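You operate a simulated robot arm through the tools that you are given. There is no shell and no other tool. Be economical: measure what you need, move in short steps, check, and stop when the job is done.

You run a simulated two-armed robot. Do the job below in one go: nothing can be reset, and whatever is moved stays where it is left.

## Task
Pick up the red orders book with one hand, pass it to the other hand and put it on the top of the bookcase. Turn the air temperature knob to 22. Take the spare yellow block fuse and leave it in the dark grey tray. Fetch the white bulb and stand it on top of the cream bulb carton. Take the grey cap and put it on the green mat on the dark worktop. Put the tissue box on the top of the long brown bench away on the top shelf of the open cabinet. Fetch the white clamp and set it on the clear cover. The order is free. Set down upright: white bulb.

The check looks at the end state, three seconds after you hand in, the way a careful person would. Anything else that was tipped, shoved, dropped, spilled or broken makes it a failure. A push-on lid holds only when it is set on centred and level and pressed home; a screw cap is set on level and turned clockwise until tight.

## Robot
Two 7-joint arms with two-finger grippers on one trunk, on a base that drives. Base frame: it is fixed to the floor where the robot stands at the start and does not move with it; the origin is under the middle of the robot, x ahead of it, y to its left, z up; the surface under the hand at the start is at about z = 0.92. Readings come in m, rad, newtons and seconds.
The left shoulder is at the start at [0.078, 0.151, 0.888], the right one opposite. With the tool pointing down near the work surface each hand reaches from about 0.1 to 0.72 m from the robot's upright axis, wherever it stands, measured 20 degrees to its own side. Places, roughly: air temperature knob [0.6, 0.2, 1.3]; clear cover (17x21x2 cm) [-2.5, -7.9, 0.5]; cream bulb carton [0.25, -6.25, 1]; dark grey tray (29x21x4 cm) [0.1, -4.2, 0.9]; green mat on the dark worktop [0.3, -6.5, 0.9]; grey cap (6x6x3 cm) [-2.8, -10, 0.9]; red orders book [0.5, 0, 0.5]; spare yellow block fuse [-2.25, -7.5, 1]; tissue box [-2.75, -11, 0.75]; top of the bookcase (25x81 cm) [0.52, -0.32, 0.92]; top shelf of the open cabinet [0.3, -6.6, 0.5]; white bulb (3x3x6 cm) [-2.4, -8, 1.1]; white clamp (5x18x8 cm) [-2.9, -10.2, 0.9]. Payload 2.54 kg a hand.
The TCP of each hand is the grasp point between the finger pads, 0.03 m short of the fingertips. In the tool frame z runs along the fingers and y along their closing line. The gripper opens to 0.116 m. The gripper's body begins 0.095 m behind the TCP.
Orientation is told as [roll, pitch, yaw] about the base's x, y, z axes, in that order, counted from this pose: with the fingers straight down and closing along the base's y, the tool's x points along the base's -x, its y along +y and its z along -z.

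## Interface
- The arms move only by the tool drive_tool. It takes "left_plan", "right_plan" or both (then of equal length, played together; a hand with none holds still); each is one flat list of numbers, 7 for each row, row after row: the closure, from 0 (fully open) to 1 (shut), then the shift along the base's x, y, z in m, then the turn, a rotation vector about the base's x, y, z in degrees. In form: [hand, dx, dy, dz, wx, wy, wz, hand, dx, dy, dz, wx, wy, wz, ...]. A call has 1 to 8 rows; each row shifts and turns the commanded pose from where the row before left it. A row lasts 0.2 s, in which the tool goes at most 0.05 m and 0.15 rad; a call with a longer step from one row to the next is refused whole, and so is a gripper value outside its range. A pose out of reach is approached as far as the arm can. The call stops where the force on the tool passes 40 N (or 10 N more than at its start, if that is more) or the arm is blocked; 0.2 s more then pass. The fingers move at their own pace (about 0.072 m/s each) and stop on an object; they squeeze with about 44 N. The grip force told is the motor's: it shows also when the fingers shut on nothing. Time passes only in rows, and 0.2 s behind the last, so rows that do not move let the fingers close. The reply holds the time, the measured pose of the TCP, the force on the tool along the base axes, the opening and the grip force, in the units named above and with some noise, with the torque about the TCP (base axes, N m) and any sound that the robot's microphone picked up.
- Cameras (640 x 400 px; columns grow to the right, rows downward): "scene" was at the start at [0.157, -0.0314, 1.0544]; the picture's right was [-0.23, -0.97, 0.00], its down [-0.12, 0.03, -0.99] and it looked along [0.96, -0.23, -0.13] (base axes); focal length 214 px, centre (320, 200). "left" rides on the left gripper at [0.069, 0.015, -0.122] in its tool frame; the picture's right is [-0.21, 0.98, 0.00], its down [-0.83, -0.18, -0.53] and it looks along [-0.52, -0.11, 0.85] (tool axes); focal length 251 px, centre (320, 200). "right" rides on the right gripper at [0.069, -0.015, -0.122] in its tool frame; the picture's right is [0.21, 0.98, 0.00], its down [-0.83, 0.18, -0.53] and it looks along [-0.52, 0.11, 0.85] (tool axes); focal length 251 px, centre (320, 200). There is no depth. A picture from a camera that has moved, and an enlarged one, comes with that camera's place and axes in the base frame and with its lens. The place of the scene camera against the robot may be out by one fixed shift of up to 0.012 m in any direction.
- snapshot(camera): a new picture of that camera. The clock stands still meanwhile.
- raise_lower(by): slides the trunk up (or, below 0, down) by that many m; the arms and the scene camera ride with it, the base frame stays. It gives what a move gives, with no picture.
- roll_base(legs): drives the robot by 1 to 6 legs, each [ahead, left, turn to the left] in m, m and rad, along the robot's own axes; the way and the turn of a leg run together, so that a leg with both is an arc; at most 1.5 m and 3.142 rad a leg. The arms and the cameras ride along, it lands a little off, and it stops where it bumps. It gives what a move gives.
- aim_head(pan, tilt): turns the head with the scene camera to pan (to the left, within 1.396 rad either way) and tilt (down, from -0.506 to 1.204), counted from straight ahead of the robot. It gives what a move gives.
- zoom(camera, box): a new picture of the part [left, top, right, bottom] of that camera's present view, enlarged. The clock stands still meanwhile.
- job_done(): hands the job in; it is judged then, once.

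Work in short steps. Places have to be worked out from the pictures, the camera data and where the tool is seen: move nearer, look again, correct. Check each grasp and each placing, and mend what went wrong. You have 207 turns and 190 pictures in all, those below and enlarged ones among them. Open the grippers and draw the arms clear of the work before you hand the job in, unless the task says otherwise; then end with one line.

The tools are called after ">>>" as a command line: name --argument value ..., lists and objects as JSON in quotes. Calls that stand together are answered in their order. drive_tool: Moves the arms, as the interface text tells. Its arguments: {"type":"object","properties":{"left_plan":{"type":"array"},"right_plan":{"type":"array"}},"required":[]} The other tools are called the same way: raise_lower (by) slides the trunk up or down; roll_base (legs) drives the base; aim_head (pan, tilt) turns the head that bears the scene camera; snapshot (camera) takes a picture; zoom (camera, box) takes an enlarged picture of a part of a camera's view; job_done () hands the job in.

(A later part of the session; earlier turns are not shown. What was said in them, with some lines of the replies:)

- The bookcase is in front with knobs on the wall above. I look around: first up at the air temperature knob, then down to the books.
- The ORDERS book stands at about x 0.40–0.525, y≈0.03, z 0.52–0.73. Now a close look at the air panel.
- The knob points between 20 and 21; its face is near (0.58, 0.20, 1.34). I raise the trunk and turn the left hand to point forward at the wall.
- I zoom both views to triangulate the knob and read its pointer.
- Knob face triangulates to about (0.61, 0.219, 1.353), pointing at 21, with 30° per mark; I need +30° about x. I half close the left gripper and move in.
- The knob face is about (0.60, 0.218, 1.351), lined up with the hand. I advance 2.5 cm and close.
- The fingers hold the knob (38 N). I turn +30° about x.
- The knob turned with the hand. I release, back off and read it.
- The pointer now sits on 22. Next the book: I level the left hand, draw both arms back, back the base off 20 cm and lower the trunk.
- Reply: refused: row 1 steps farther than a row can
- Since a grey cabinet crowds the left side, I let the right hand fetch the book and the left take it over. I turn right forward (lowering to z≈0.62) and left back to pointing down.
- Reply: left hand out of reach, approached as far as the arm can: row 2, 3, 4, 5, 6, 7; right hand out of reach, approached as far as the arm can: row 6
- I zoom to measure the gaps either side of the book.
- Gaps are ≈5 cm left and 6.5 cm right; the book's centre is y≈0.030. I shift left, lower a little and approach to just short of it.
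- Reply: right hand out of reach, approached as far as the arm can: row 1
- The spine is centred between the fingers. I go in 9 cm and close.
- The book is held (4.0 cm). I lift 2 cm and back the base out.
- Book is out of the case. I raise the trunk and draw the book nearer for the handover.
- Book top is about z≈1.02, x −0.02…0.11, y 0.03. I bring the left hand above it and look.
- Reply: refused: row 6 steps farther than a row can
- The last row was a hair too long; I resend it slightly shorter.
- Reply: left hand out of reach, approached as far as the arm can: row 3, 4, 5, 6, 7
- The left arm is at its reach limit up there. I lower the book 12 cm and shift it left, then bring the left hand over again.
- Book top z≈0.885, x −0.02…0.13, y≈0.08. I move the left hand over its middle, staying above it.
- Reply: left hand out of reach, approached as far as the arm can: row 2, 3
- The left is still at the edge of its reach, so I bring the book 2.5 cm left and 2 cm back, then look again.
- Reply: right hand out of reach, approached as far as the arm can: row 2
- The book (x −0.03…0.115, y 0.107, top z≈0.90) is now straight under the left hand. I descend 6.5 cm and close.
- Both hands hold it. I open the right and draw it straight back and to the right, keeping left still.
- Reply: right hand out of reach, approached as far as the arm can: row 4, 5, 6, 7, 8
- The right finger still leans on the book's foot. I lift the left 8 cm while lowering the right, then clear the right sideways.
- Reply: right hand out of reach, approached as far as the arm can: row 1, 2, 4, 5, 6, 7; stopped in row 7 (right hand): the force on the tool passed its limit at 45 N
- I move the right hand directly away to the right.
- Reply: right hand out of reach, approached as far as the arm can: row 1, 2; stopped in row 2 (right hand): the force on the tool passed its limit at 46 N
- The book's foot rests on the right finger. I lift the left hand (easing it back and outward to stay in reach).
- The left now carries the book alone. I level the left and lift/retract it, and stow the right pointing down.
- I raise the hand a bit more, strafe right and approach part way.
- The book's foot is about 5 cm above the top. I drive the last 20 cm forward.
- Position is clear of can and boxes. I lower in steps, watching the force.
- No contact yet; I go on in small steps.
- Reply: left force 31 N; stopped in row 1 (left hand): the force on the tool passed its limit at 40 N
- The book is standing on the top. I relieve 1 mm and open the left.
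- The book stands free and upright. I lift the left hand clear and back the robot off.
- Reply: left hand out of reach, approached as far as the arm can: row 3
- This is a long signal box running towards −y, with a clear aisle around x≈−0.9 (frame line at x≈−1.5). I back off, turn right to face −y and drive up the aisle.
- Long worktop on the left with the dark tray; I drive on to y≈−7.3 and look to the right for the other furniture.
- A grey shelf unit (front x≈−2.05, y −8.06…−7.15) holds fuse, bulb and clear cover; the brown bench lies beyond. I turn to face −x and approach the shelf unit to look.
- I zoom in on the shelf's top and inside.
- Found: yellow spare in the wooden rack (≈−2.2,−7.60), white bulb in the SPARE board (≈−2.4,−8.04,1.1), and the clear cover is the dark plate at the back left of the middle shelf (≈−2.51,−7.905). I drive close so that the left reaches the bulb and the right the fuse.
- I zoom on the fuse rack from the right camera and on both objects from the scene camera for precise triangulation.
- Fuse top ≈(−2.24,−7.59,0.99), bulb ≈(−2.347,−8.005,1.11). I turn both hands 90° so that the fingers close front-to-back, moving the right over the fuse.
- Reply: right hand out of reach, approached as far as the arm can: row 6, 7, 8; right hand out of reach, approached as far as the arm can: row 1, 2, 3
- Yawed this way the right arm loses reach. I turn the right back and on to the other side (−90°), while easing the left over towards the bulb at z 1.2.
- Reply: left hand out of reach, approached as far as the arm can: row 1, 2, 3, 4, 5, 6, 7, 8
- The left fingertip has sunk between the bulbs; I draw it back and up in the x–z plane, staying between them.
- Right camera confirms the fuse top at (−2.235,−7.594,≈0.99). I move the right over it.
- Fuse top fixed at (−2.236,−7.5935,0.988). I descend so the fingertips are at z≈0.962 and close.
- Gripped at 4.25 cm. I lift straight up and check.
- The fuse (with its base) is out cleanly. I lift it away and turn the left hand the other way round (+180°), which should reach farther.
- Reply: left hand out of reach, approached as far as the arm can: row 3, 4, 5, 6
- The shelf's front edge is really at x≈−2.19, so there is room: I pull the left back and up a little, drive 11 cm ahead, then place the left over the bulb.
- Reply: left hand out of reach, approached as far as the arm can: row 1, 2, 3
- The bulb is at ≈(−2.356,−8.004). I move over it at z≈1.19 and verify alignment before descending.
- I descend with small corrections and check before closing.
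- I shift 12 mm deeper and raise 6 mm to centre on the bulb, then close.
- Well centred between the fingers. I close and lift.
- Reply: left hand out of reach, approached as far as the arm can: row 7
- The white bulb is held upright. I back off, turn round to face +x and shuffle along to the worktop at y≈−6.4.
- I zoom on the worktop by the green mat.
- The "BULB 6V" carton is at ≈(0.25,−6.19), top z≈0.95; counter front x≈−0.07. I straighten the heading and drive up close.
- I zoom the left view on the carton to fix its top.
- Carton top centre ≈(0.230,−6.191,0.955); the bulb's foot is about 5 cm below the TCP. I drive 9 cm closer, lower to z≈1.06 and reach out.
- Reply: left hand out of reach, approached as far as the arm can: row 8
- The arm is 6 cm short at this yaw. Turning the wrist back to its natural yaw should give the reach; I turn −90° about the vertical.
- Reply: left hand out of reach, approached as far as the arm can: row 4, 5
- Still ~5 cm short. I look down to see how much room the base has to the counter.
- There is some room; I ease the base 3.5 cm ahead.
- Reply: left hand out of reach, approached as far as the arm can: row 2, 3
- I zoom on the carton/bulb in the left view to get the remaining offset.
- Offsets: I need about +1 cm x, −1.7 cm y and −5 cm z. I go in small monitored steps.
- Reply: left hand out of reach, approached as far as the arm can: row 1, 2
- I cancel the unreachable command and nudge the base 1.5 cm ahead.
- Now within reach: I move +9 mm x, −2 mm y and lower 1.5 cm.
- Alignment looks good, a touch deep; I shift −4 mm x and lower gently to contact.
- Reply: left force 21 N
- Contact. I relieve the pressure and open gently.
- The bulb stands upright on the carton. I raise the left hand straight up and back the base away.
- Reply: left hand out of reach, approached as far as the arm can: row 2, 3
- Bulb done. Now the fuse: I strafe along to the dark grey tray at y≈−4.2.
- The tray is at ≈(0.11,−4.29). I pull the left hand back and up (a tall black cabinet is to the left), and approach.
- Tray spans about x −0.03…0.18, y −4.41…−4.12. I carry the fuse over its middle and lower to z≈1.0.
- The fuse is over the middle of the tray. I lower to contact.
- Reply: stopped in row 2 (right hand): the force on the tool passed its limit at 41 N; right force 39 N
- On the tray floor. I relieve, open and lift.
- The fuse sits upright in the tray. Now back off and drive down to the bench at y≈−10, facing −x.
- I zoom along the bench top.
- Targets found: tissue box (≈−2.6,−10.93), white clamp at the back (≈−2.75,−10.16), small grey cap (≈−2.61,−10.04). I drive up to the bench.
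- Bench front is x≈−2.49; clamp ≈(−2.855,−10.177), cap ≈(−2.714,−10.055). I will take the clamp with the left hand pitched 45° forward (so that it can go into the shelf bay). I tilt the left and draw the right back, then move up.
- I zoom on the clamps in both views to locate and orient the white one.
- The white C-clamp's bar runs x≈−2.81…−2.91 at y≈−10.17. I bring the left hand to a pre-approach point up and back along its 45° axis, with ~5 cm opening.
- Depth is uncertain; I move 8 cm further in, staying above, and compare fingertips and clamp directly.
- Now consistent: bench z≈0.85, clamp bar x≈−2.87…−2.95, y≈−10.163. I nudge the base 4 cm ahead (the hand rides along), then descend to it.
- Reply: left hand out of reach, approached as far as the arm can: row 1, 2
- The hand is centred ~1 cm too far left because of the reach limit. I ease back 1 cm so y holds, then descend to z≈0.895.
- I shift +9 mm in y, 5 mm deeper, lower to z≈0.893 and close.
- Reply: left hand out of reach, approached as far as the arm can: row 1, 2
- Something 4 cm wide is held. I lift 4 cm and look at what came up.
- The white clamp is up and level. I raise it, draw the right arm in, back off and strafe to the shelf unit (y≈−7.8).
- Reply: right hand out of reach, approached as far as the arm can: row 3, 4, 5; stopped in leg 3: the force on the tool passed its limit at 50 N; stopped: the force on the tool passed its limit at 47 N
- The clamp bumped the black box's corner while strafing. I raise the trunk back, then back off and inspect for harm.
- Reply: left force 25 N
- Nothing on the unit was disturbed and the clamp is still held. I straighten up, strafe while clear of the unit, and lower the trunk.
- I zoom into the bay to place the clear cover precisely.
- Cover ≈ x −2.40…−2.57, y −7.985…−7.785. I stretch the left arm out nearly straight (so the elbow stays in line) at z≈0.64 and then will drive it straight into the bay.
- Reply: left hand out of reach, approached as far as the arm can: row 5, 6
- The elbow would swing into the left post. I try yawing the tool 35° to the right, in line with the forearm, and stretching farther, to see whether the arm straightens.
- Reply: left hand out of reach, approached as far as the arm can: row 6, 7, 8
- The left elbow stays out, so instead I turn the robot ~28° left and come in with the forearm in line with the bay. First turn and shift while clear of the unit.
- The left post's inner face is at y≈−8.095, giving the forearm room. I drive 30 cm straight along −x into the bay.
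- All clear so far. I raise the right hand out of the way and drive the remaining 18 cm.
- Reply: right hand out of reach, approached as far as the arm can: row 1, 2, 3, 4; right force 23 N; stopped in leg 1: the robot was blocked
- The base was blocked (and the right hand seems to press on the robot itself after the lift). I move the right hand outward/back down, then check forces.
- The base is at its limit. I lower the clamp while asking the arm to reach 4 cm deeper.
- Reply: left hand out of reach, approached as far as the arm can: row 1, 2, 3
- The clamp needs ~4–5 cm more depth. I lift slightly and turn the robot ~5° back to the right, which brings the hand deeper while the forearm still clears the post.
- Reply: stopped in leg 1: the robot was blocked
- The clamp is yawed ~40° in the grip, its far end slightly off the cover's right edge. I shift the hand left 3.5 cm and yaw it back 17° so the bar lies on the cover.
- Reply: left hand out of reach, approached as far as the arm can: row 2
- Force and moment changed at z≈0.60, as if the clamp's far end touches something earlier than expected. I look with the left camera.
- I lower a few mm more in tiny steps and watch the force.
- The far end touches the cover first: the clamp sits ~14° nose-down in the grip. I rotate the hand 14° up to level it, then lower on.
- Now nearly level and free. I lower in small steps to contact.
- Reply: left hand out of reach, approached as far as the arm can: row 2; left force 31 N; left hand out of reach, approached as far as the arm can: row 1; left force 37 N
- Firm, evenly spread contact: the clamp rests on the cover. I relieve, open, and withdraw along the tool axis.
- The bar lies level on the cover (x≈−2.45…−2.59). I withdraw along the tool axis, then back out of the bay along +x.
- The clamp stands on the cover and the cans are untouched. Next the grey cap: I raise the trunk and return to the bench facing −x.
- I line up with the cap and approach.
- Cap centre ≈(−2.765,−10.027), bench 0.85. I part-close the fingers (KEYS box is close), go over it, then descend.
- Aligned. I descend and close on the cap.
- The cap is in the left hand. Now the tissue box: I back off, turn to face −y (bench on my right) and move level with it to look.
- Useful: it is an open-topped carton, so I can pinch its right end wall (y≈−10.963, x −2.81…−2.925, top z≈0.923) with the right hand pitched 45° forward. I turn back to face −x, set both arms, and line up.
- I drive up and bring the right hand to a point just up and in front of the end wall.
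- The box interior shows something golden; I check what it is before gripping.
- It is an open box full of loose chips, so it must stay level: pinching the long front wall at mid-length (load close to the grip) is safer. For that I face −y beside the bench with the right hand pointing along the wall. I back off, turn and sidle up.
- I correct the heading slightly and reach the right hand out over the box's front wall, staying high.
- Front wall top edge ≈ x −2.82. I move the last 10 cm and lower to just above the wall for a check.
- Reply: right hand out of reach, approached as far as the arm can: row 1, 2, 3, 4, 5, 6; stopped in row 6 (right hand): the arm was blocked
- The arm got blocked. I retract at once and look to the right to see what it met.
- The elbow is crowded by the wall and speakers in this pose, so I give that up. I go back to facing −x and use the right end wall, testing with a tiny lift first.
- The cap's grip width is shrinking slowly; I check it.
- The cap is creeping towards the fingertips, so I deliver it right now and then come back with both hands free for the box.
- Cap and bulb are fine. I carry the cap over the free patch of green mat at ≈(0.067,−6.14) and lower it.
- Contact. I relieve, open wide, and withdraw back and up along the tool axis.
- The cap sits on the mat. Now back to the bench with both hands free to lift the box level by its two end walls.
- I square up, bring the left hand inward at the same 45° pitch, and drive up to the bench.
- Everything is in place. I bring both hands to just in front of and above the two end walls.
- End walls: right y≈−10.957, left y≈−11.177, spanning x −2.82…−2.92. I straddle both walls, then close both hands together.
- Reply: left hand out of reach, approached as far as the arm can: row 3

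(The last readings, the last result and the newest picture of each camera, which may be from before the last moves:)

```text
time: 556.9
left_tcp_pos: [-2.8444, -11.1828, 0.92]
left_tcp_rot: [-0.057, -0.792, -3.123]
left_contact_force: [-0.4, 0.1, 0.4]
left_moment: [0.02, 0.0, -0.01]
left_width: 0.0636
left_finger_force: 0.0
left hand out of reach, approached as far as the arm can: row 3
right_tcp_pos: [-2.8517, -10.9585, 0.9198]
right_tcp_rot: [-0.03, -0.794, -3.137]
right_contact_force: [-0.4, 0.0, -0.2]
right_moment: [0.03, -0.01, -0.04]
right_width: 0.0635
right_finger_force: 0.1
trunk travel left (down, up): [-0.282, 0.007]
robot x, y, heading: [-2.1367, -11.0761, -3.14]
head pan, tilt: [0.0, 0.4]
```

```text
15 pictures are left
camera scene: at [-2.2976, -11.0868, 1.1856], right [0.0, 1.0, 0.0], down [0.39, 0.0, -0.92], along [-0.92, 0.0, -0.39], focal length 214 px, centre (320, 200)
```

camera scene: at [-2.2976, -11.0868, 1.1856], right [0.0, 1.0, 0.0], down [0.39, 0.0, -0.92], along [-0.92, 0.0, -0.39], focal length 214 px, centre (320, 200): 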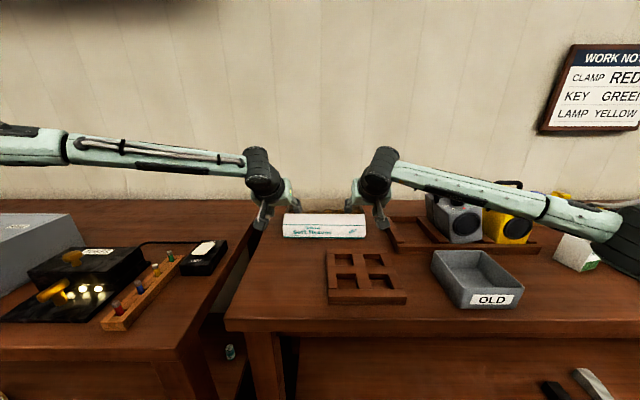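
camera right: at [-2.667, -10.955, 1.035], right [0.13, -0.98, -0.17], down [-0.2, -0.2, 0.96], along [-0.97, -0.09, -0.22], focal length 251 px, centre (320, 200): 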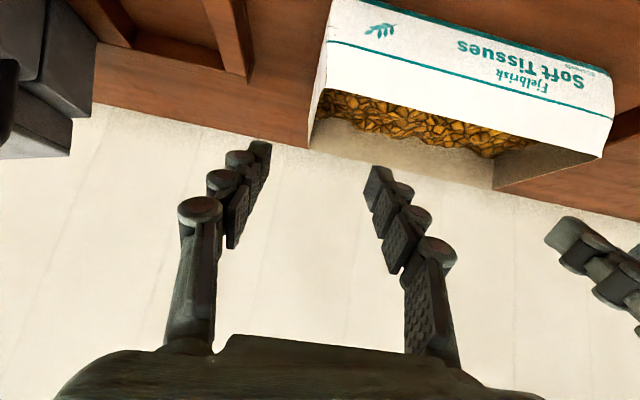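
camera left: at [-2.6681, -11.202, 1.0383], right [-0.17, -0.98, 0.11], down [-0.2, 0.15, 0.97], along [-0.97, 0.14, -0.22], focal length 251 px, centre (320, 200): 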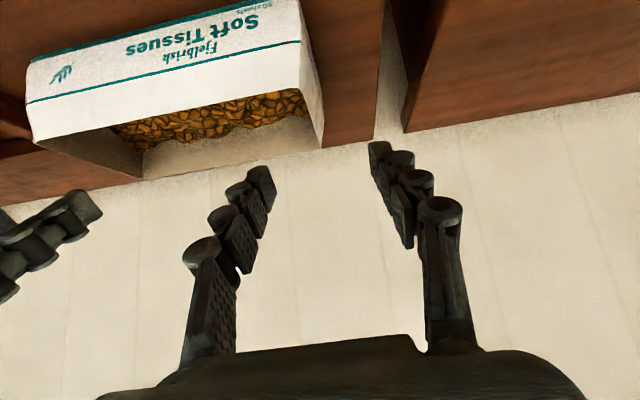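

>>> drive_tool --left_plan '[0.7, 0, 0, 0, 0, 0, 0, 1, 0, 0, 0, 0, 0, 0, 1, 0, 0, 0, 0, 0, 0, 1, 0, 0, 0, 0, 0, 0]' --right_plan '[0.7, 0, 0, 0, 0, 0, 0, 1, 0, 0, 0, 0, 0, 0, 1, 0, 0, 0, 0, 0, 0, 1, 0, 0, 0, 0, 0, 0]'

>>> drive_tool --left_plan '[1, 0, 0, 0.01, 0, 0, 0]' --right_plan '[1, 0, 0, 0.01, 0, 0, 0]'

>>> zoom --camera "scene" --box '[240, 160, 400, 260]'

```text
time: 557.9
left_tcp_pos: [-2.8449, -11.1852, 0.9199]
left_tcp_rot: [-0.055, -0.791, -3.121]
left_contact_force: [0.5, -13.3, 0.1]
left_moment: [-0.3, 0.05, 0.12]
left_width: 0.0058
left_finger_force: 31.3
right_tcp_pos: [-2.8514, -10.9574, 0.9199]
right_tcp_rot: [-0.034, -0.793, -3.141]
right_contact_force: [-0.6, 13.0, 0.5]
right_moment: [0.33, 0.06, -0.1]
right_width: 0.006
right_finger_force: 31.6
trunk travel left (down, up): [-0.282, 0.007]
robot x, y, heading: [-2.1373, -11.0749, -3.141]
head pan, tilt: [0.0, 0.4]
```

```text
time: 558.3
left_tcp_pos: [-2.8444, -11.1849, 0.9302]
left_tcp_rot: [-0.051, -0.792, -3.123]
left_contact_force: [0.7, -14.8, -0.9]
left_moment: [-0.39, 0.23, 0.15]
left_width: 0.006
left_finger_force: 31.7
right_tcp_pos: [-2.8509, -10.9551, 0.9304]
right_tcp_rot: [-0.031, -0.792, -3.143]
right_contact_force: [-0.2, 14.8, -0.5]
right_moment: [0.37, -0.25, -0.2]
right_width: 0.0059
right_finger_force: 31.2
trunk travel left (down, up): [-0.282, 0.007]
robot x, y, heading: [-2.1338, -11.0758, -3.14]
head pan, tilt: [0.0, 0.4]
```

```text
4.00 times, centred on (320, 210) of scene
camera zoom: at [-2.2972, -11.0867, 1.1857], right [0.0, 1.0, 0.0], down [0.39, 0.0, -0.92], along [-0.92, 0.0, -0.39], focal length 858 px, centre (320, 160)
```

zoom: 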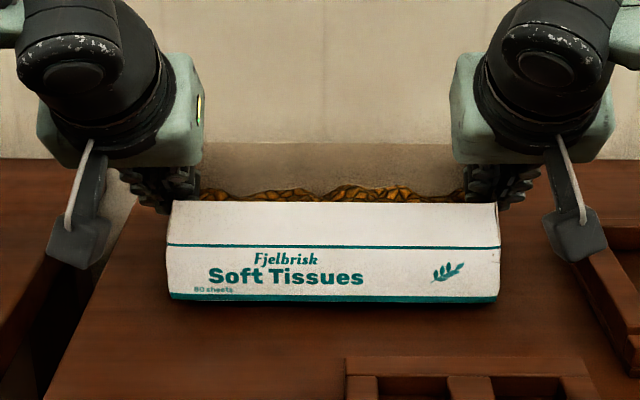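

The box is up, level and light (~1.5 N). I lift both hands together, relaxing the inward squeeze slightly, and back away.

>>> drive_tool --left_plan '[1, 0, -0.001, 0.02, 0, 0, 0, 1, 0, 0, 0.025, 0, 0, 0, 1, 0, 0, 0.025, 0, 0, 0, 1, 0, 0, 0.025, 0, 0, 0, 1, 0, 0, 0, 0, 0, 0]' --right_plan '[1, 0, 0.001, 0.02, 0, 0, 0, 1, 0, 0, 0.025, 0, 0, 0, 1, 0, 0, 0.025, 0, 0, 0, 1, 0, 0, 0.025, 0, 0, 0, 1, 0, 0, 0, 0, 0, 0]'

>>> roll_base --legs '[[-0.3, 0, 0]]'

>>> zoom --camera "scene" --box '[220, 110, 420, 260]'

```text
time: 559.5
left_tcp_pos: [-2.845, -11.1851, 1.0244]
left_tcp_rot: [-0.055, -0.792, -3.124]
left_contact_force: [0.4, -13.5, -2.0]
left_moment: [-0.32, -0.15, 0.13]
left_width: 0.0061
left_finger_force: 31.8
right_tcp_pos: [-2.8492, -10.9566, 1.0258]
right_tcp_rot: [-0.029, -0.793, -3.139]
right_contact_force: [0.3, 12.4, -1.1]
right_moment: [0.34, 0.1, -0.14]
right_width: 0.0061
right_finger_force: 31.7
trunk travel left (down, up): [-0.282, 0.007]
robot x, y, heading: [-2.1364, -11.0763, -3.132]
head pan, tilt: [0.0, 0.4]
```

```text
time: 561.6
left_tcp_pos: [-2.5465, -11.1811, 1.0246]
left_tcp_rot: [-0.054, -0.793, -3.128]
left_contact_force: [0.9, -10.1, 0.2]
left_moment: [-0.24, -0.01, 0.1]
left_width: 0.0062
left_finger_force: 31.4
right_tcp_pos: [-2.5499, -10.9522, 1.0256]
right_tcp_rot: [-0.031, -0.794, 3.137]
right_contact_force: [0.3, 10.6, -0.3]
right_moment: [0.26, -0.05, -0.1]
right_width: 0.0061
right_finger_force: 31.2
trunk travel left (down, up): [-0.282, 0.007]
robot x, y, heading: [-1.8368, -11.0765, 3.146]
head pan, tilt: [0.0, 0.4]
```

```text
2.67 times, centred on (320, 185) of scene
camera zoom: at [-1.9996, -11.0854, 1.1857], right [0.0, 1.0, 0.0], down [0.39, 0.0, -0.92], along [-0.92, 0.0, -0.39], focal length 572 px, centre (320, 240)
```

zoom: 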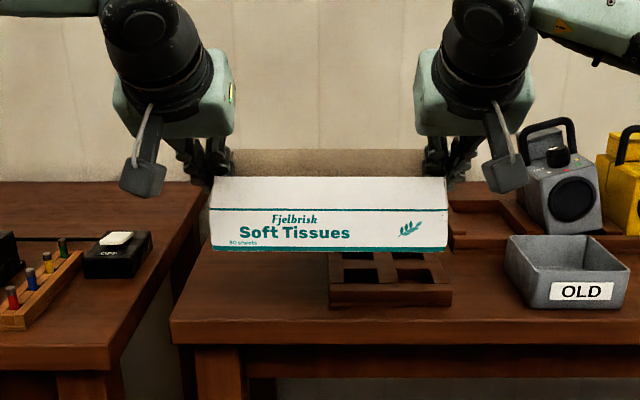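

Level and secure. I carry it back to the open cabinet, keeping to gentle moves.

>>> roll_base --legs '[[-0.85, 0, 0], [0, 0, -1.575], [1.5, 0, 0], [1.5, 0, 0], [1.5, 0, 0], [0.13, 0, 0]]'

>>> roll_base --legs '[[0, 0, -1.571]]'

```text
time: 592.0
left_tcp_pos: [-1.0629, -5.7411, 1.0242]
left_tcp_rot: [-0.056, -0.79, 1.586]
left_contact_force: [-1.4, 0.1, -1.5]
left_moment: [-0.02, 0.03, -0.02]
left_width: 0.0058
left_finger_force: 31.3
right_tcp_pos: [-0.8335, -5.7367, 1.0247]
right_tcp_rot: [-0.03, -0.795, 1.569]
right_contact_force: [1.1, 1.3, -1.4]
right_moment: [-0.04, -0.05, -0.02]
right_width: 0.006
right_finger_force: 31.7
trunk travel left (down, up): [-0.282, 0.007]
robot x, y, heading: [-0.9547, -6.452, 1.573]
head pan, tilt: [0.0, 0.4]
```

```text
time: 596.3
left_tcp_pos: [-0.2484, -6.3321, 1.0244]
left_tcp_rot: [-0.055, -0.792, 0.03]
left_contact_force: [0.5, -0.6, -0.7]
left_moment: [0.02, 0.0, 0.0]
left_width: 0.0058
left_finger_force: 31.6
right_tcp_pos: [-0.2413, -6.5629, 1.0249]
right_tcp_rot: [-0.029, -0.792, 0.014]
right_contact_force: [0.3, 0.4, -1.2]
right_moment: [0.01, 0.0, 0.02]
right_width: 0.006
right_finger_force: 31.0
trunk travel left (down, up): [-0.282, 0.007]
robot x, y, heading: [-0.9541, -6.45, 0.017]
head pan, tilt: [0.0, 0.4]
```

I step back 10 cm for clearance, lower the trunk fully, and look at the cabinet.

>>> roll_base --legs '[[-0.1, 0, -0.017]]'

>>> raise_lower --by -0.28

>>> aim_head --pan 0.0 --tilt 0.35

>>> snapshot --camera "scene"

```text
time: 597.5
left_tcp_pos: [-0.3467, -6.3425, 1.0263]
left_tcp_rot: [-0.056, -0.792, 0.015]
left_contact_force: [0.1, 0.0, -1.2]
left_moment: [-0.03, 0.03, -0.03]
left_width: 0.0061
left_finger_force: 32.1
right_tcp_pos: [-0.3414, -6.5727, 1.0266]
right_tcp_rot: [-0.03, -0.793, 0.0]
right_contact_force: [-0.1, 0.0, 0.1]
right_moment: [0.01, 0.03, 0.0]
right_width: 0.006
right_finger_force: 31.6
trunk travel left (down, up): [-0.282, 0.007]
robot x, y, heading: [-1.0528, -6.4488, 0.001]
head pan, tilt: [0.0, 0.4]
```

```text
time: 600.3
left_tcp_pos: [-0.3447, -6.3429, 0.745]
left_tcp_rot: [-0.055, -0.793, 0.016]
left_contact_force: [0.0, 0.2, -0.2]
left_moment: [0.0, 0.03, 0.01]
left_width: 0.0058
left_finger_force: 31.6
right_tcp_pos: [-0.341, -6.5731, 0.7462]
right_tcp_rot: [-0.03, -0.791, 0.001]
right_contact_force: [1.4, -0.4, -0.8]
right_moment: [0.01, 0.03, 0.0]
right_width: 0.0059
right_finger_force: 31.2
trunk travel left (down, up): [-0.002, 0.287]
robot x, y, heading: [-1.0547, -6.4498, -0.004]
head pan, tilt: [0.0, 0.4]
```

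```text
time: 600.9
left_tcp_pos: [-0.3451, -6.3429, 0.7448]
left_tcp_rot: [-0.056, -0.794, 0.016]
left_contact_force: [-0.4, -0.9, -1.4]
left_moment: [0.0, 0.02, -0.02]
left_width: 0.0059
left_finger_force: 31.5
right_tcp_pos: [-0.3422, -6.5731, 0.7464]
right_tcp_rot: [-0.031, -0.794, 0.0]
right_contact_force: [-0.3, 0.2, 0.2]
right_moment: [0.0, 0.01, -0.01]
right_width: 0.0058
right_finger_force: 32.0
trunk travel left (down, up): [-0.002, 0.287]
robot x, y, heading: [-1.0568, -6.453, -0.0]
head pan, tilt: [0.0, 0.351]
```

```text
12 pictures are left
camera scene: at [-0.8939, -6.4606, 0.9102], right [0.0, -1.0, 0.0], down [-0.34, 0.0, -0.94], along [0.94, 0.0, -0.34], focal length 214 px, centre (320, 200)
```

scene: 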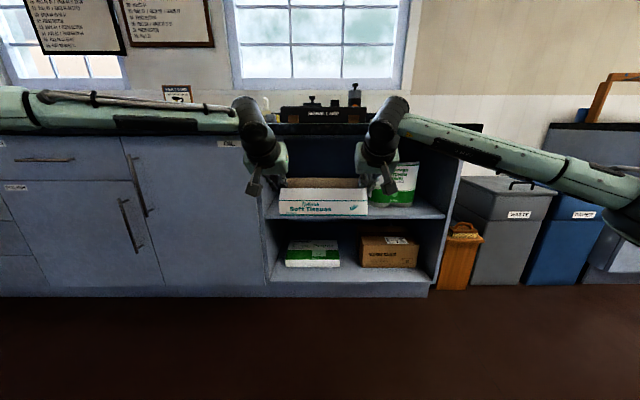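

Lined up: box y −6.57…−6.35 between the cabinet wall (−6.23) and the towel (−6.70); shelf z≈0.515. I lower both arms together to z≈0.61, drawing in slightly to stay within reach.

>>> drive_tool --left_plan '[1, -0.02, 0, -0.027, 0, 0, 0, 1, -0.02, 0, -0.027, 0, 0, 0, 1, -0.02, 0, -0.027, 0, 0, 0, 1, -0.02, 0, -0.027, 0, 0, 0, 1, -0.02, 0, -0.027, 0, 0, 0]' --right_plan '[1, -0.02, 0, -0.027, 0, 0, 0, 1, -0.02, 0, -0.027, 0, 0, 0, 1, -0.02, 0, -0.027, 0, 0, 0, 1, -0.02, 0, -0.027, 0, 0, 0, 1, -0.02, 0, -0.027, 0, 0, 0]'

>>> snapshot --camera "scene"

```text
time: 602.1
left_tcp_pos: [-0.4426, -6.3431, 0.6083]
left_tcp_rot: [-0.056, -0.793, 0.019]
left_contact_force: [-0.2, -0.2, -0.6]
left_moment: [-0.03, -0.01, -0.03]
left_width: 0.0059
left_finger_force: 31.5
right_tcp_pos: [-0.4428, -6.5727, 0.6131]
right_tcp_rot: [-0.029, -0.794, 0.0]
right_contact_force: [0.3, 0.5, -1.1]
right_moment: [0.01, 0.11, -0.03]
right_width: 0.0062
right_finger_force: 31.4
trunk travel left (down, up): [-0.002, 0.287]
robot x, y, heading: [-1.0573, -6.4552, 0.001]
head pan, tilt: [0.0, 0.351]
```

```text
11 pictures are left
camera scene: at [-0.894, -6.4606, 0.9103], right [0.0, -1.0, 0.0], down [-0.34, 0.0, -0.94], along [0.94, 0.0, -0.34], focal length 214 px, centre (320, 200)
```

scene: 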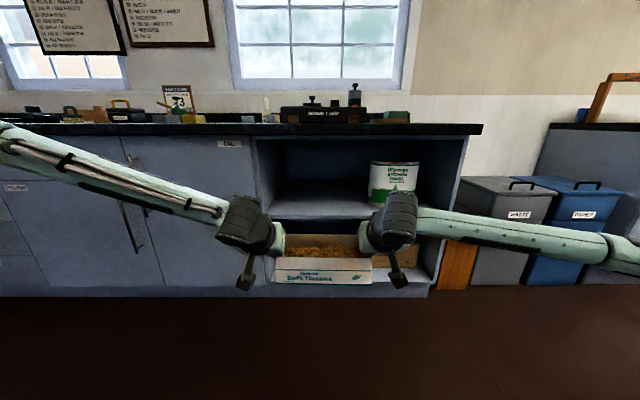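

Chips are visible and level. I drive 38 cm forward and check the clearance at the shelf lip.

>>> roll_base --legs '[[0.36, 0, 0]]'

>>> snapshot --camera "scene"

```text
time: 604.5
left_tcp_pos: [-0.0808, -6.3481, 0.6085]
left_tcp_rot: [-0.056, -0.791, 0.01]
left_contact_force: [0.0, -1.8, -0.9]
left_moment: [-0.01, 0.02, 0.0]
left_width: 0.0061
left_finger_force: 32.3
right_tcp_pos: [-0.0811, -6.5773, 0.6132]
right_tcp_rot: [-0.03, -0.792, -0.006]
right_contact_force: [0.5, 2.2, -0.7]
right_moment: [0.04, 0.01, -0.01]
right_width: 0.0061
right_finger_force: 31.8
trunk travel left (down, up): [-0.002, 0.287]
robot x, y, heading: [-0.6916, -6.4544, -0.007]
head pan, tilt: [0.0, 0.351]
```

```text
10 pictures are left
camera scene: at [-0.5317, -6.4625, 0.9102], right [-0.01, -1.0, 0.0], down [-0.34, 0.0, -0.94], along [0.94, -0.01, -0.34], focal length 214 px, centre (320, 200)
```

scene: 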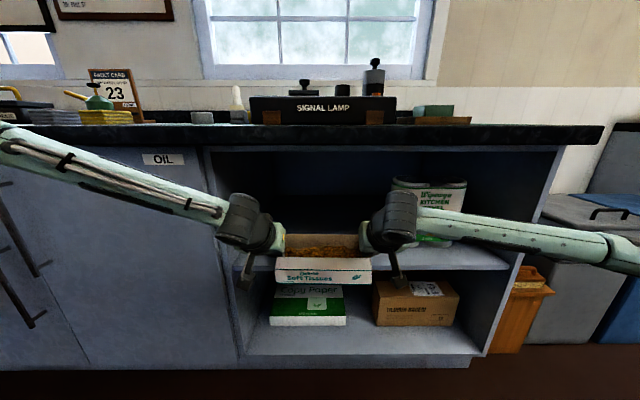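

Clearance is about 3 cm. I drive the remaining 14 cm in.

>>> roll_base --legs '[[0.14, 0, 0.004]]'

>>> snapshot --camera "scene"

```text
time: 605.8
left_tcp_pos: [0.0594, -6.347, 0.6094]
left_tcp_rot: [-0.055, -0.793, 0.012]
left_contact_force: [0.1, -0.9, -1.1]
left_moment: [-0.02, 0.03, -0.01]
left_width: 0.0061
left_finger_force: 30.9
right_tcp_pos: [0.0594, -6.5768, 0.613]
right_tcp_rot: [-0.03, -0.793, -0.004]
right_contact_force: [0.3, 0.5, -1.1]
right_moment: [0.02, 0.0, 0.02]
right_width: 0.0058
right_finger_force: 31.3
trunk travel left (down, up): [-0.002, 0.287]
robot x, y, heading: [-0.5539, -6.4539, -0.004]
head pan, tilt: [0.0, 0.351]
```

```text
9 pictures are left
camera scene: at [-0.3926, -6.4625, 0.9102], right [0.0, -1.0, 0.0], down [-0.34, 0.0, -0.94], along [0.94, 0.0, -0.34], focal length 214 px, centre (320, 200)
```

scene: 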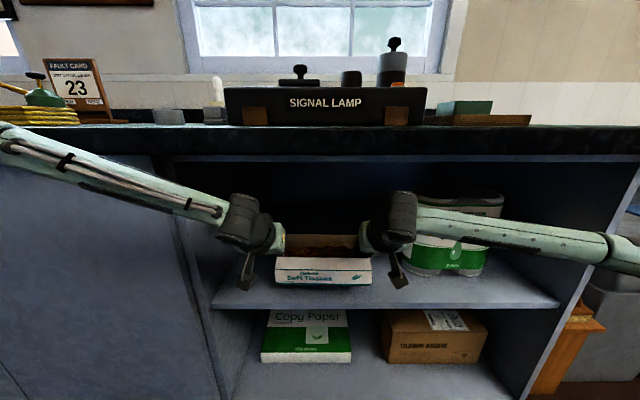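

In position. I lower both hands together in small steps until the box touches the shelf.

>>> drive_tool --left_plan '[1, 0, 0, -0.01, 0, 0, 0, 1, 0, 0, -0.01, 0, 0, 0]' --right_plan '[1, 0, 0, -0.01, 0, 0, 0, 1, 0, 0, -0.01, 0, 0, 0]'

>>> drive_tool --left_plan '[1, 0, 0, -0.005, 0, 0, 0]' --right_plan '[1, 0, 0, -0.005, 0, 0, 0]'

>>> drive_tool --left_plan '[1, 0, 0, -0.004, 0, 0, 0]' --right_plan '[1, 0, 0, -0.004, 0, 0, 0]'

```text
time: 606.4
left_tcp_pos: [0.0586, -6.3462, 0.5877]
left_tcp_rot: [-0.055, -0.79, 0.013]
left_contact_force: [0.5, 0.9, -0.3]
left_moment: [0.01, -0.01, -0.02]
left_width: 0.0057
left_finger_force: 31.7
right_tcp_pos: [0.0576, -6.5761, 0.5922]
right_tcp_rot: [-0.029, -0.792, -0.006]
right_contact_force: [-0.1, -0.9, -1.9]
right_moment: [0.01, 0.02, -0.01]
right_width: 0.0058
right_finger_force: 31.6
trunk travel left (down, up): [-0.002, 0.287]
robot x, y, heading: [-0.5564, -6.4514, -0.001]
head pan, tilt: [0.0, 0.351]
```

```text
time: 606.8
left_tcp_pos: [0.0583, -6.3468, 0.5838]
left_tcp_rot: [-0.054, -0.794, 0.012]
left_contact_force: [0.2, 1.5, -0.7]
left_moment: [0.03, 0.08, 0.0]
left_width: 0.0061
left_finger_force: 31.1
right_tcp_pos: [0.0587, -6.5758, 0.5875]
right_tcp_rot: [-0.031, -0.795, -0.005]
right_contact_force: [-0.3, -1.1, -0.6]
right_moment: [-0.03, -0.06, -0.02]
right_width: 0.0062
right_finger_force: 32.1
trunk travel left (down, up): [-0.002, 0.287]
robot x, y, heading: [-0.5509, -6.4525, -0.003]
head pan, tilt: [0.0, 0.351]
```

```text
time: 607.2
left_tcp_pos: [0.0591, -6.348, 0.5792]
left_tcp_rot: [-0.055, -0.792, 0.012]
left_contact_force: [-0.3, -1.5, -1.2]
left_moment: [-0.03, -0.03, -0.04]
left_width: 0.0062
left_finger_force: 31.5
right_tcp_pos: [0.0593, -6.5776, 0.5824]
right_tcp_rot: [-0.031, -0.792, -0.003]
right_contact_force: [-1.1, 1.1, -1.8]
right_moment: [0.06, 0.03, 0.03]
right_width: 0.0059
right_finger_force: 32.0
trunk travel left (down, up): [-0.002, 0.287]
robot x, y, heading: [-0.5479, -6.4516, -0.004]
head pan, tilt: [0.0, 0.351]
```

>>> drive_tool --left_plan '[1, 0, 0, -0.004, 0, 0, 0]' --right_plan '[1, 0, 0, -0.004, 0, 0, 0]'

>>> drive_tool --left_plan '[1, 0, 0, -0.003, 0, 0, 0]' --right_plan '[1, 0, 0, -0.003, 0, 0, 0]'

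>>> drive_tool --left_plan '[1, 0, 0, -0.003, 0, 0, 0]' --right_plan '[1, 0, 0, -0.003, 0, 0, 0]'

```text
time: 607.6
left_tcp_pos: [0.0588, -6.3487, 0.5804]
left_tcp_rot: [-0.056, -0.794, 0.011]
left_contact_force: [-4.9, 0.0, 12.2]
left_moment: [0.06, 0.82, -0.01]
left_width: 0.006
left_finger_force: 32.0
right_tcp_pos: [0.0586, -6.5776, 0.5803]
right_tcp_rot: [-0.03, -0.794, -0.006]
right_contact_force: [0.0, -0.7, -0.4]
right_moment: [-0.04, -0.17, -0.03]
right_width: 0.006
right_finger_force: 31.6
trunk travel left (down, up): [-0.002, 0.287]
robot x, y, heading: [-0.5531, -6.4553, 0.003]
head pan, tilt: [0.0, 0.351]
```

```text
time: 608.0
left_tcp_pos: [0.0587, -6.3481, 0.5785]
left_tcp_rot: [-0.057, -0.803, 0.013]
left_contact_force: [-9.5, 1.0, 27.0]
left_moment: [0.01, 0.41, 0.01]
left_width: 0.0061
left_finger_force: 31.1
right_tcp_pos: [0.0585, -6.5781, 0.5798]
right_tcp_rot: [-0.031, -0.795, -0.005]
right_contact_force: [0.3, -2.1, 2.9]
right_moment: [-0.03, 0.84, -0.02]
right_width: 0.0057
right_finger_force: 32.7
trunk travel left (down, up): [-0.002, 0.287]
robot x, y, heading: [-0.5498, -6.4544, -0.0]
head pan, tilt: [0.0, 0.351]
```

```text
time: 608.4
left_tcp_pos: [0.0605, -6.3483, 0.5772]
left_tcp_rot: [-0.058, -0.805, 0.011]
left_contact_force: [-4.8, 0.3, 33.8]
left_moment: [-0.02, -0.24, -0.04]
left_width: 0.0057
left_finger_force: 31.9
right_tcp_pos: [0.0584, -6.5786, 0.5796]
right_tcp_rot: [-0.027, -0.804, -0.008]
right_contact_force: [-0.6, -3.0, 11.9]
right_moment: [-0.08, 0.68, -0.1]
right_width: 0.0062
right_finger_force: 31.9
trunk travel left (down, up): [-0.002, 0.287]
robot x, y, heading: [-0.5515, -6.4522, -0.003]
head pan, tilt: [0.0, 0.351]
```

The box rests on the shelf. I relieve, open both hands a little, and withdraw along the 45° tool axis.

>>> drive_tool --left_plan '[1, 0, 0, 0.003, 0, 0, 0, 0.75, 0, 0, 0, 0, 0, 0, 0.6, 0, 0, 0, 0, 0, 0, 0.6, 0, 0, 0, 0, 0, 0, 0.6, -0.015, 0, 0.015, 0, 0, 0, 0.6, -0.025, 0, 0.025, 0, 0, 0, 0.6, -0.025, 0, 0.025, 0, 0, 0]' --right_plan '[1, 0, 0, 0.001, 0, 0, 0, 0.75, 0, 0, 0, 0, 0, 0, 0.6, 0, 0, 0, 0, 0, 0, 0.6, 0, 0, 0, 0, 0, 0, 0.6, -0.015, 0, 0.015, 0, 0, 0, 0.6, -0.025, 0, 0.025, 0, 0, 0, 0.6, -0.025, 0, 0.025, 0, 0, 0]'

>>> snapshot --camera "scene"

```text
time: 610.0
left_tcp_pos: [-0.0054, -6.3459, 0.6376]
left_tcp_rot: [-0.055, -0.79, 0.011]
left_contact_force: [0.1, 0.7, -0.1]
left_moment: [-0.03, 0.0, 0.05]
left_width: 0.0467
left_finger_force: 0.0
right_tcp_pos: [-0.0061, -6.5775, 0.6392]
right_tcp_rot: [-0.03, -0.792, -0.005]
right_contact_force: [0.6, 0.2, -0.7]
right_moment: [0.0, -0.04, 0.02]
right_width: 0.0466
right_finger_force: 0.1
trunk travel left (down, up): [-0.002, 0.287]
robot x, y, heading: [-0.5548, -6.45, -0.003]
head pan, tilt: [0.0, 0.351]
```

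```text
8 pictures are left
camera scene: at [-0.3925, -6.4625, 0.9101], right [0.0, -1.0, 0.0], down [-0.34, 0.0, -0.94], along [0.94, 0.0, -0.34], focal length 214 px, centre (320, 200)
```

scene: 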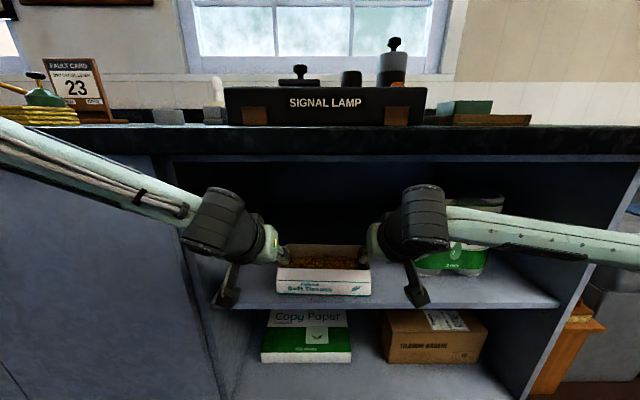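

The box stands level on the top shelf and the fingers are clear. I back straight out and take a final look.

>>> roll_base --legs '[[-0.5, 0, 0]]'

>>> raise_lower --by 0.25

>>> aim_head --pan 0.0 --tilt 0.4

>>> zoom --camera "scene" --box '[200, 120, 480, 320]'

```text
time: 613.0
left_tcp_pos: [-0.5076, -6.3476, 0.637]
left_tcp_rot: [-0.057, -0.791, -0.002]
left_contact_force: [0.5, -0.2, 0.0]
left_moment: [-0.01, -0.02, -0.03]
left_width: 0.0466
left_finger_force: 0.0
right_tcp_pos: [-0.5115, -6.5797, 0.6396]
right_tcp_rot: [-0.029, -0.793, -0.016]
right_contact_force: [-0.5, -0.6, 0.7]
right_moment: [-0.01, -0.01, 0.01]
right_width: 0.0464
right_finger_force: 0.2
trunk travel left (down, up): [-0.002, 0.287]
robot x, y, heading: [-1.0564, -6.4489, -0.018]
head pan, tilt: [0.0, 0.351]
```

```text
time: 615.5
left_tcp_pos: [-0.5081, -6.3479, 0.8868]
left_tcp_rot: [-0.056, -0.794, -0.002]
left_contact_force: [0.5, 0.2, 0.7]
left_moment: [0.0, 0.02, 0.0]
left_width: 0.0461
left_finger_force: 0.0
right_tcp_pos: [-0.5119, -6.5797, 0.8896]
right_tcp_rot: [-0.029, -0.795, -0.018]
right_contact_force: [-0.5, 0.3, -0.6]
right_moment: [-0.02, -0.02, 0.04]
right_width: 0.0463
right_finger_force: 0.0
trunk travel left (down, up): [-0.252, 0.037]
robot x, y, heading: [-1.0577, -6.4486, -0.017]
head pan, tilt: [0.0, 0.351]
```

```text
time: 616.2
left_tcp_pos: [-0.5079, -6.3475, 0.8879]
left_tcp_rot: [-0.056, -0.792, -0.003]
left_contact_force: [1.0, 0.1, -0.6]
left_moment: [-0.01, 0.01, -0.01]
left_width: 0.0464
left_finger_force: 0.1
right_tcp_pos: [-0.5112, -6.5797, 0.8902]
right_tcp_rot: [-0.031, -0.792, -0.018]
right_contact_force: [0.1, 0.4, -0.3]
right_moment: [0.01, 0.02, 0.04]
right_width: 0.0463
right_finger_force: 0.0
trunk travel left (down, up): [-0.252, 0.037]
robot x, y, heading: [-1.0559, -6.4504, -0.015]
head pan, tilt: [0.0, 0.4]
```

```text
2.00 times, centred on (340, 220) of scene
camera zoom: at [-0.8964, -6.4601, 1.1557], right [-0.02, -1.0, 0.0], down [-0.39, 0.01, -0.92], along [0.92, -0.01, -0.39], focal length 429 px, centre (280, 160)
```

zoom: 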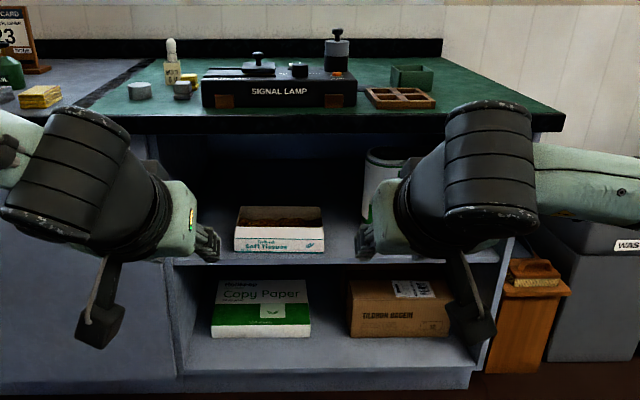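

Bulb, cap and tissue box are all in place. I open the grippers fully, well clear of everything.

>>> drive_tool --left_plan '[0, 0, 0, 0, 0, 0, 0, 0, 0, 0, 0, 0, 0, 0, 0, 0, 0, 0, 0, 0, 0]' --right_plan '[0, 0, 0, 0, 0, 0, 0, 0, 0, 0, 0, 0, 0, 0, 0, 0, 0, 0, 0, 0, 0]'

>>> job_done

```text
time: 617.0
left_tcp_pos: [-0.5079, -6.3488, 0.8871]
left_tcp_rot: [-0.056, -0.794, -0.002]
left_contact_force: [-0.2, 0.4, -0.4]
left_moment: [0.0, -0.03, 0.0]
left_width: 0.1159
left_finger_force: 0.0
right_tcp_pos: [-0.5117, -6.5799, 0.8899]
right_tcp_rot: [-0.03, -0.793, -0.018]
right_contact_force: [-0.5, -1.0, -1.0]
right_moment: [0.01, 0.02, -0.04]
right_width: 0.116
right_finger_force: 0.1
trunk travel left (down, up): [-0.252, 0.037]
robot x, y, heading: [-1.0535, -6.4463, -0.015]
head pan, tilt: [0.0, 0.4]
```

```text
The job is handed in.
```

All seven jobs are done and handed in: book handed over and on the bookcase, knob at 22, fuse in the tray, bulb upright on its carton, cap on the mat, tissue box on the shelf, clamp on the cover; on the way the clamp hand struck the shelf unit's corner and an arm was blocked near the bench speakers, and I saw nothing moved either time.
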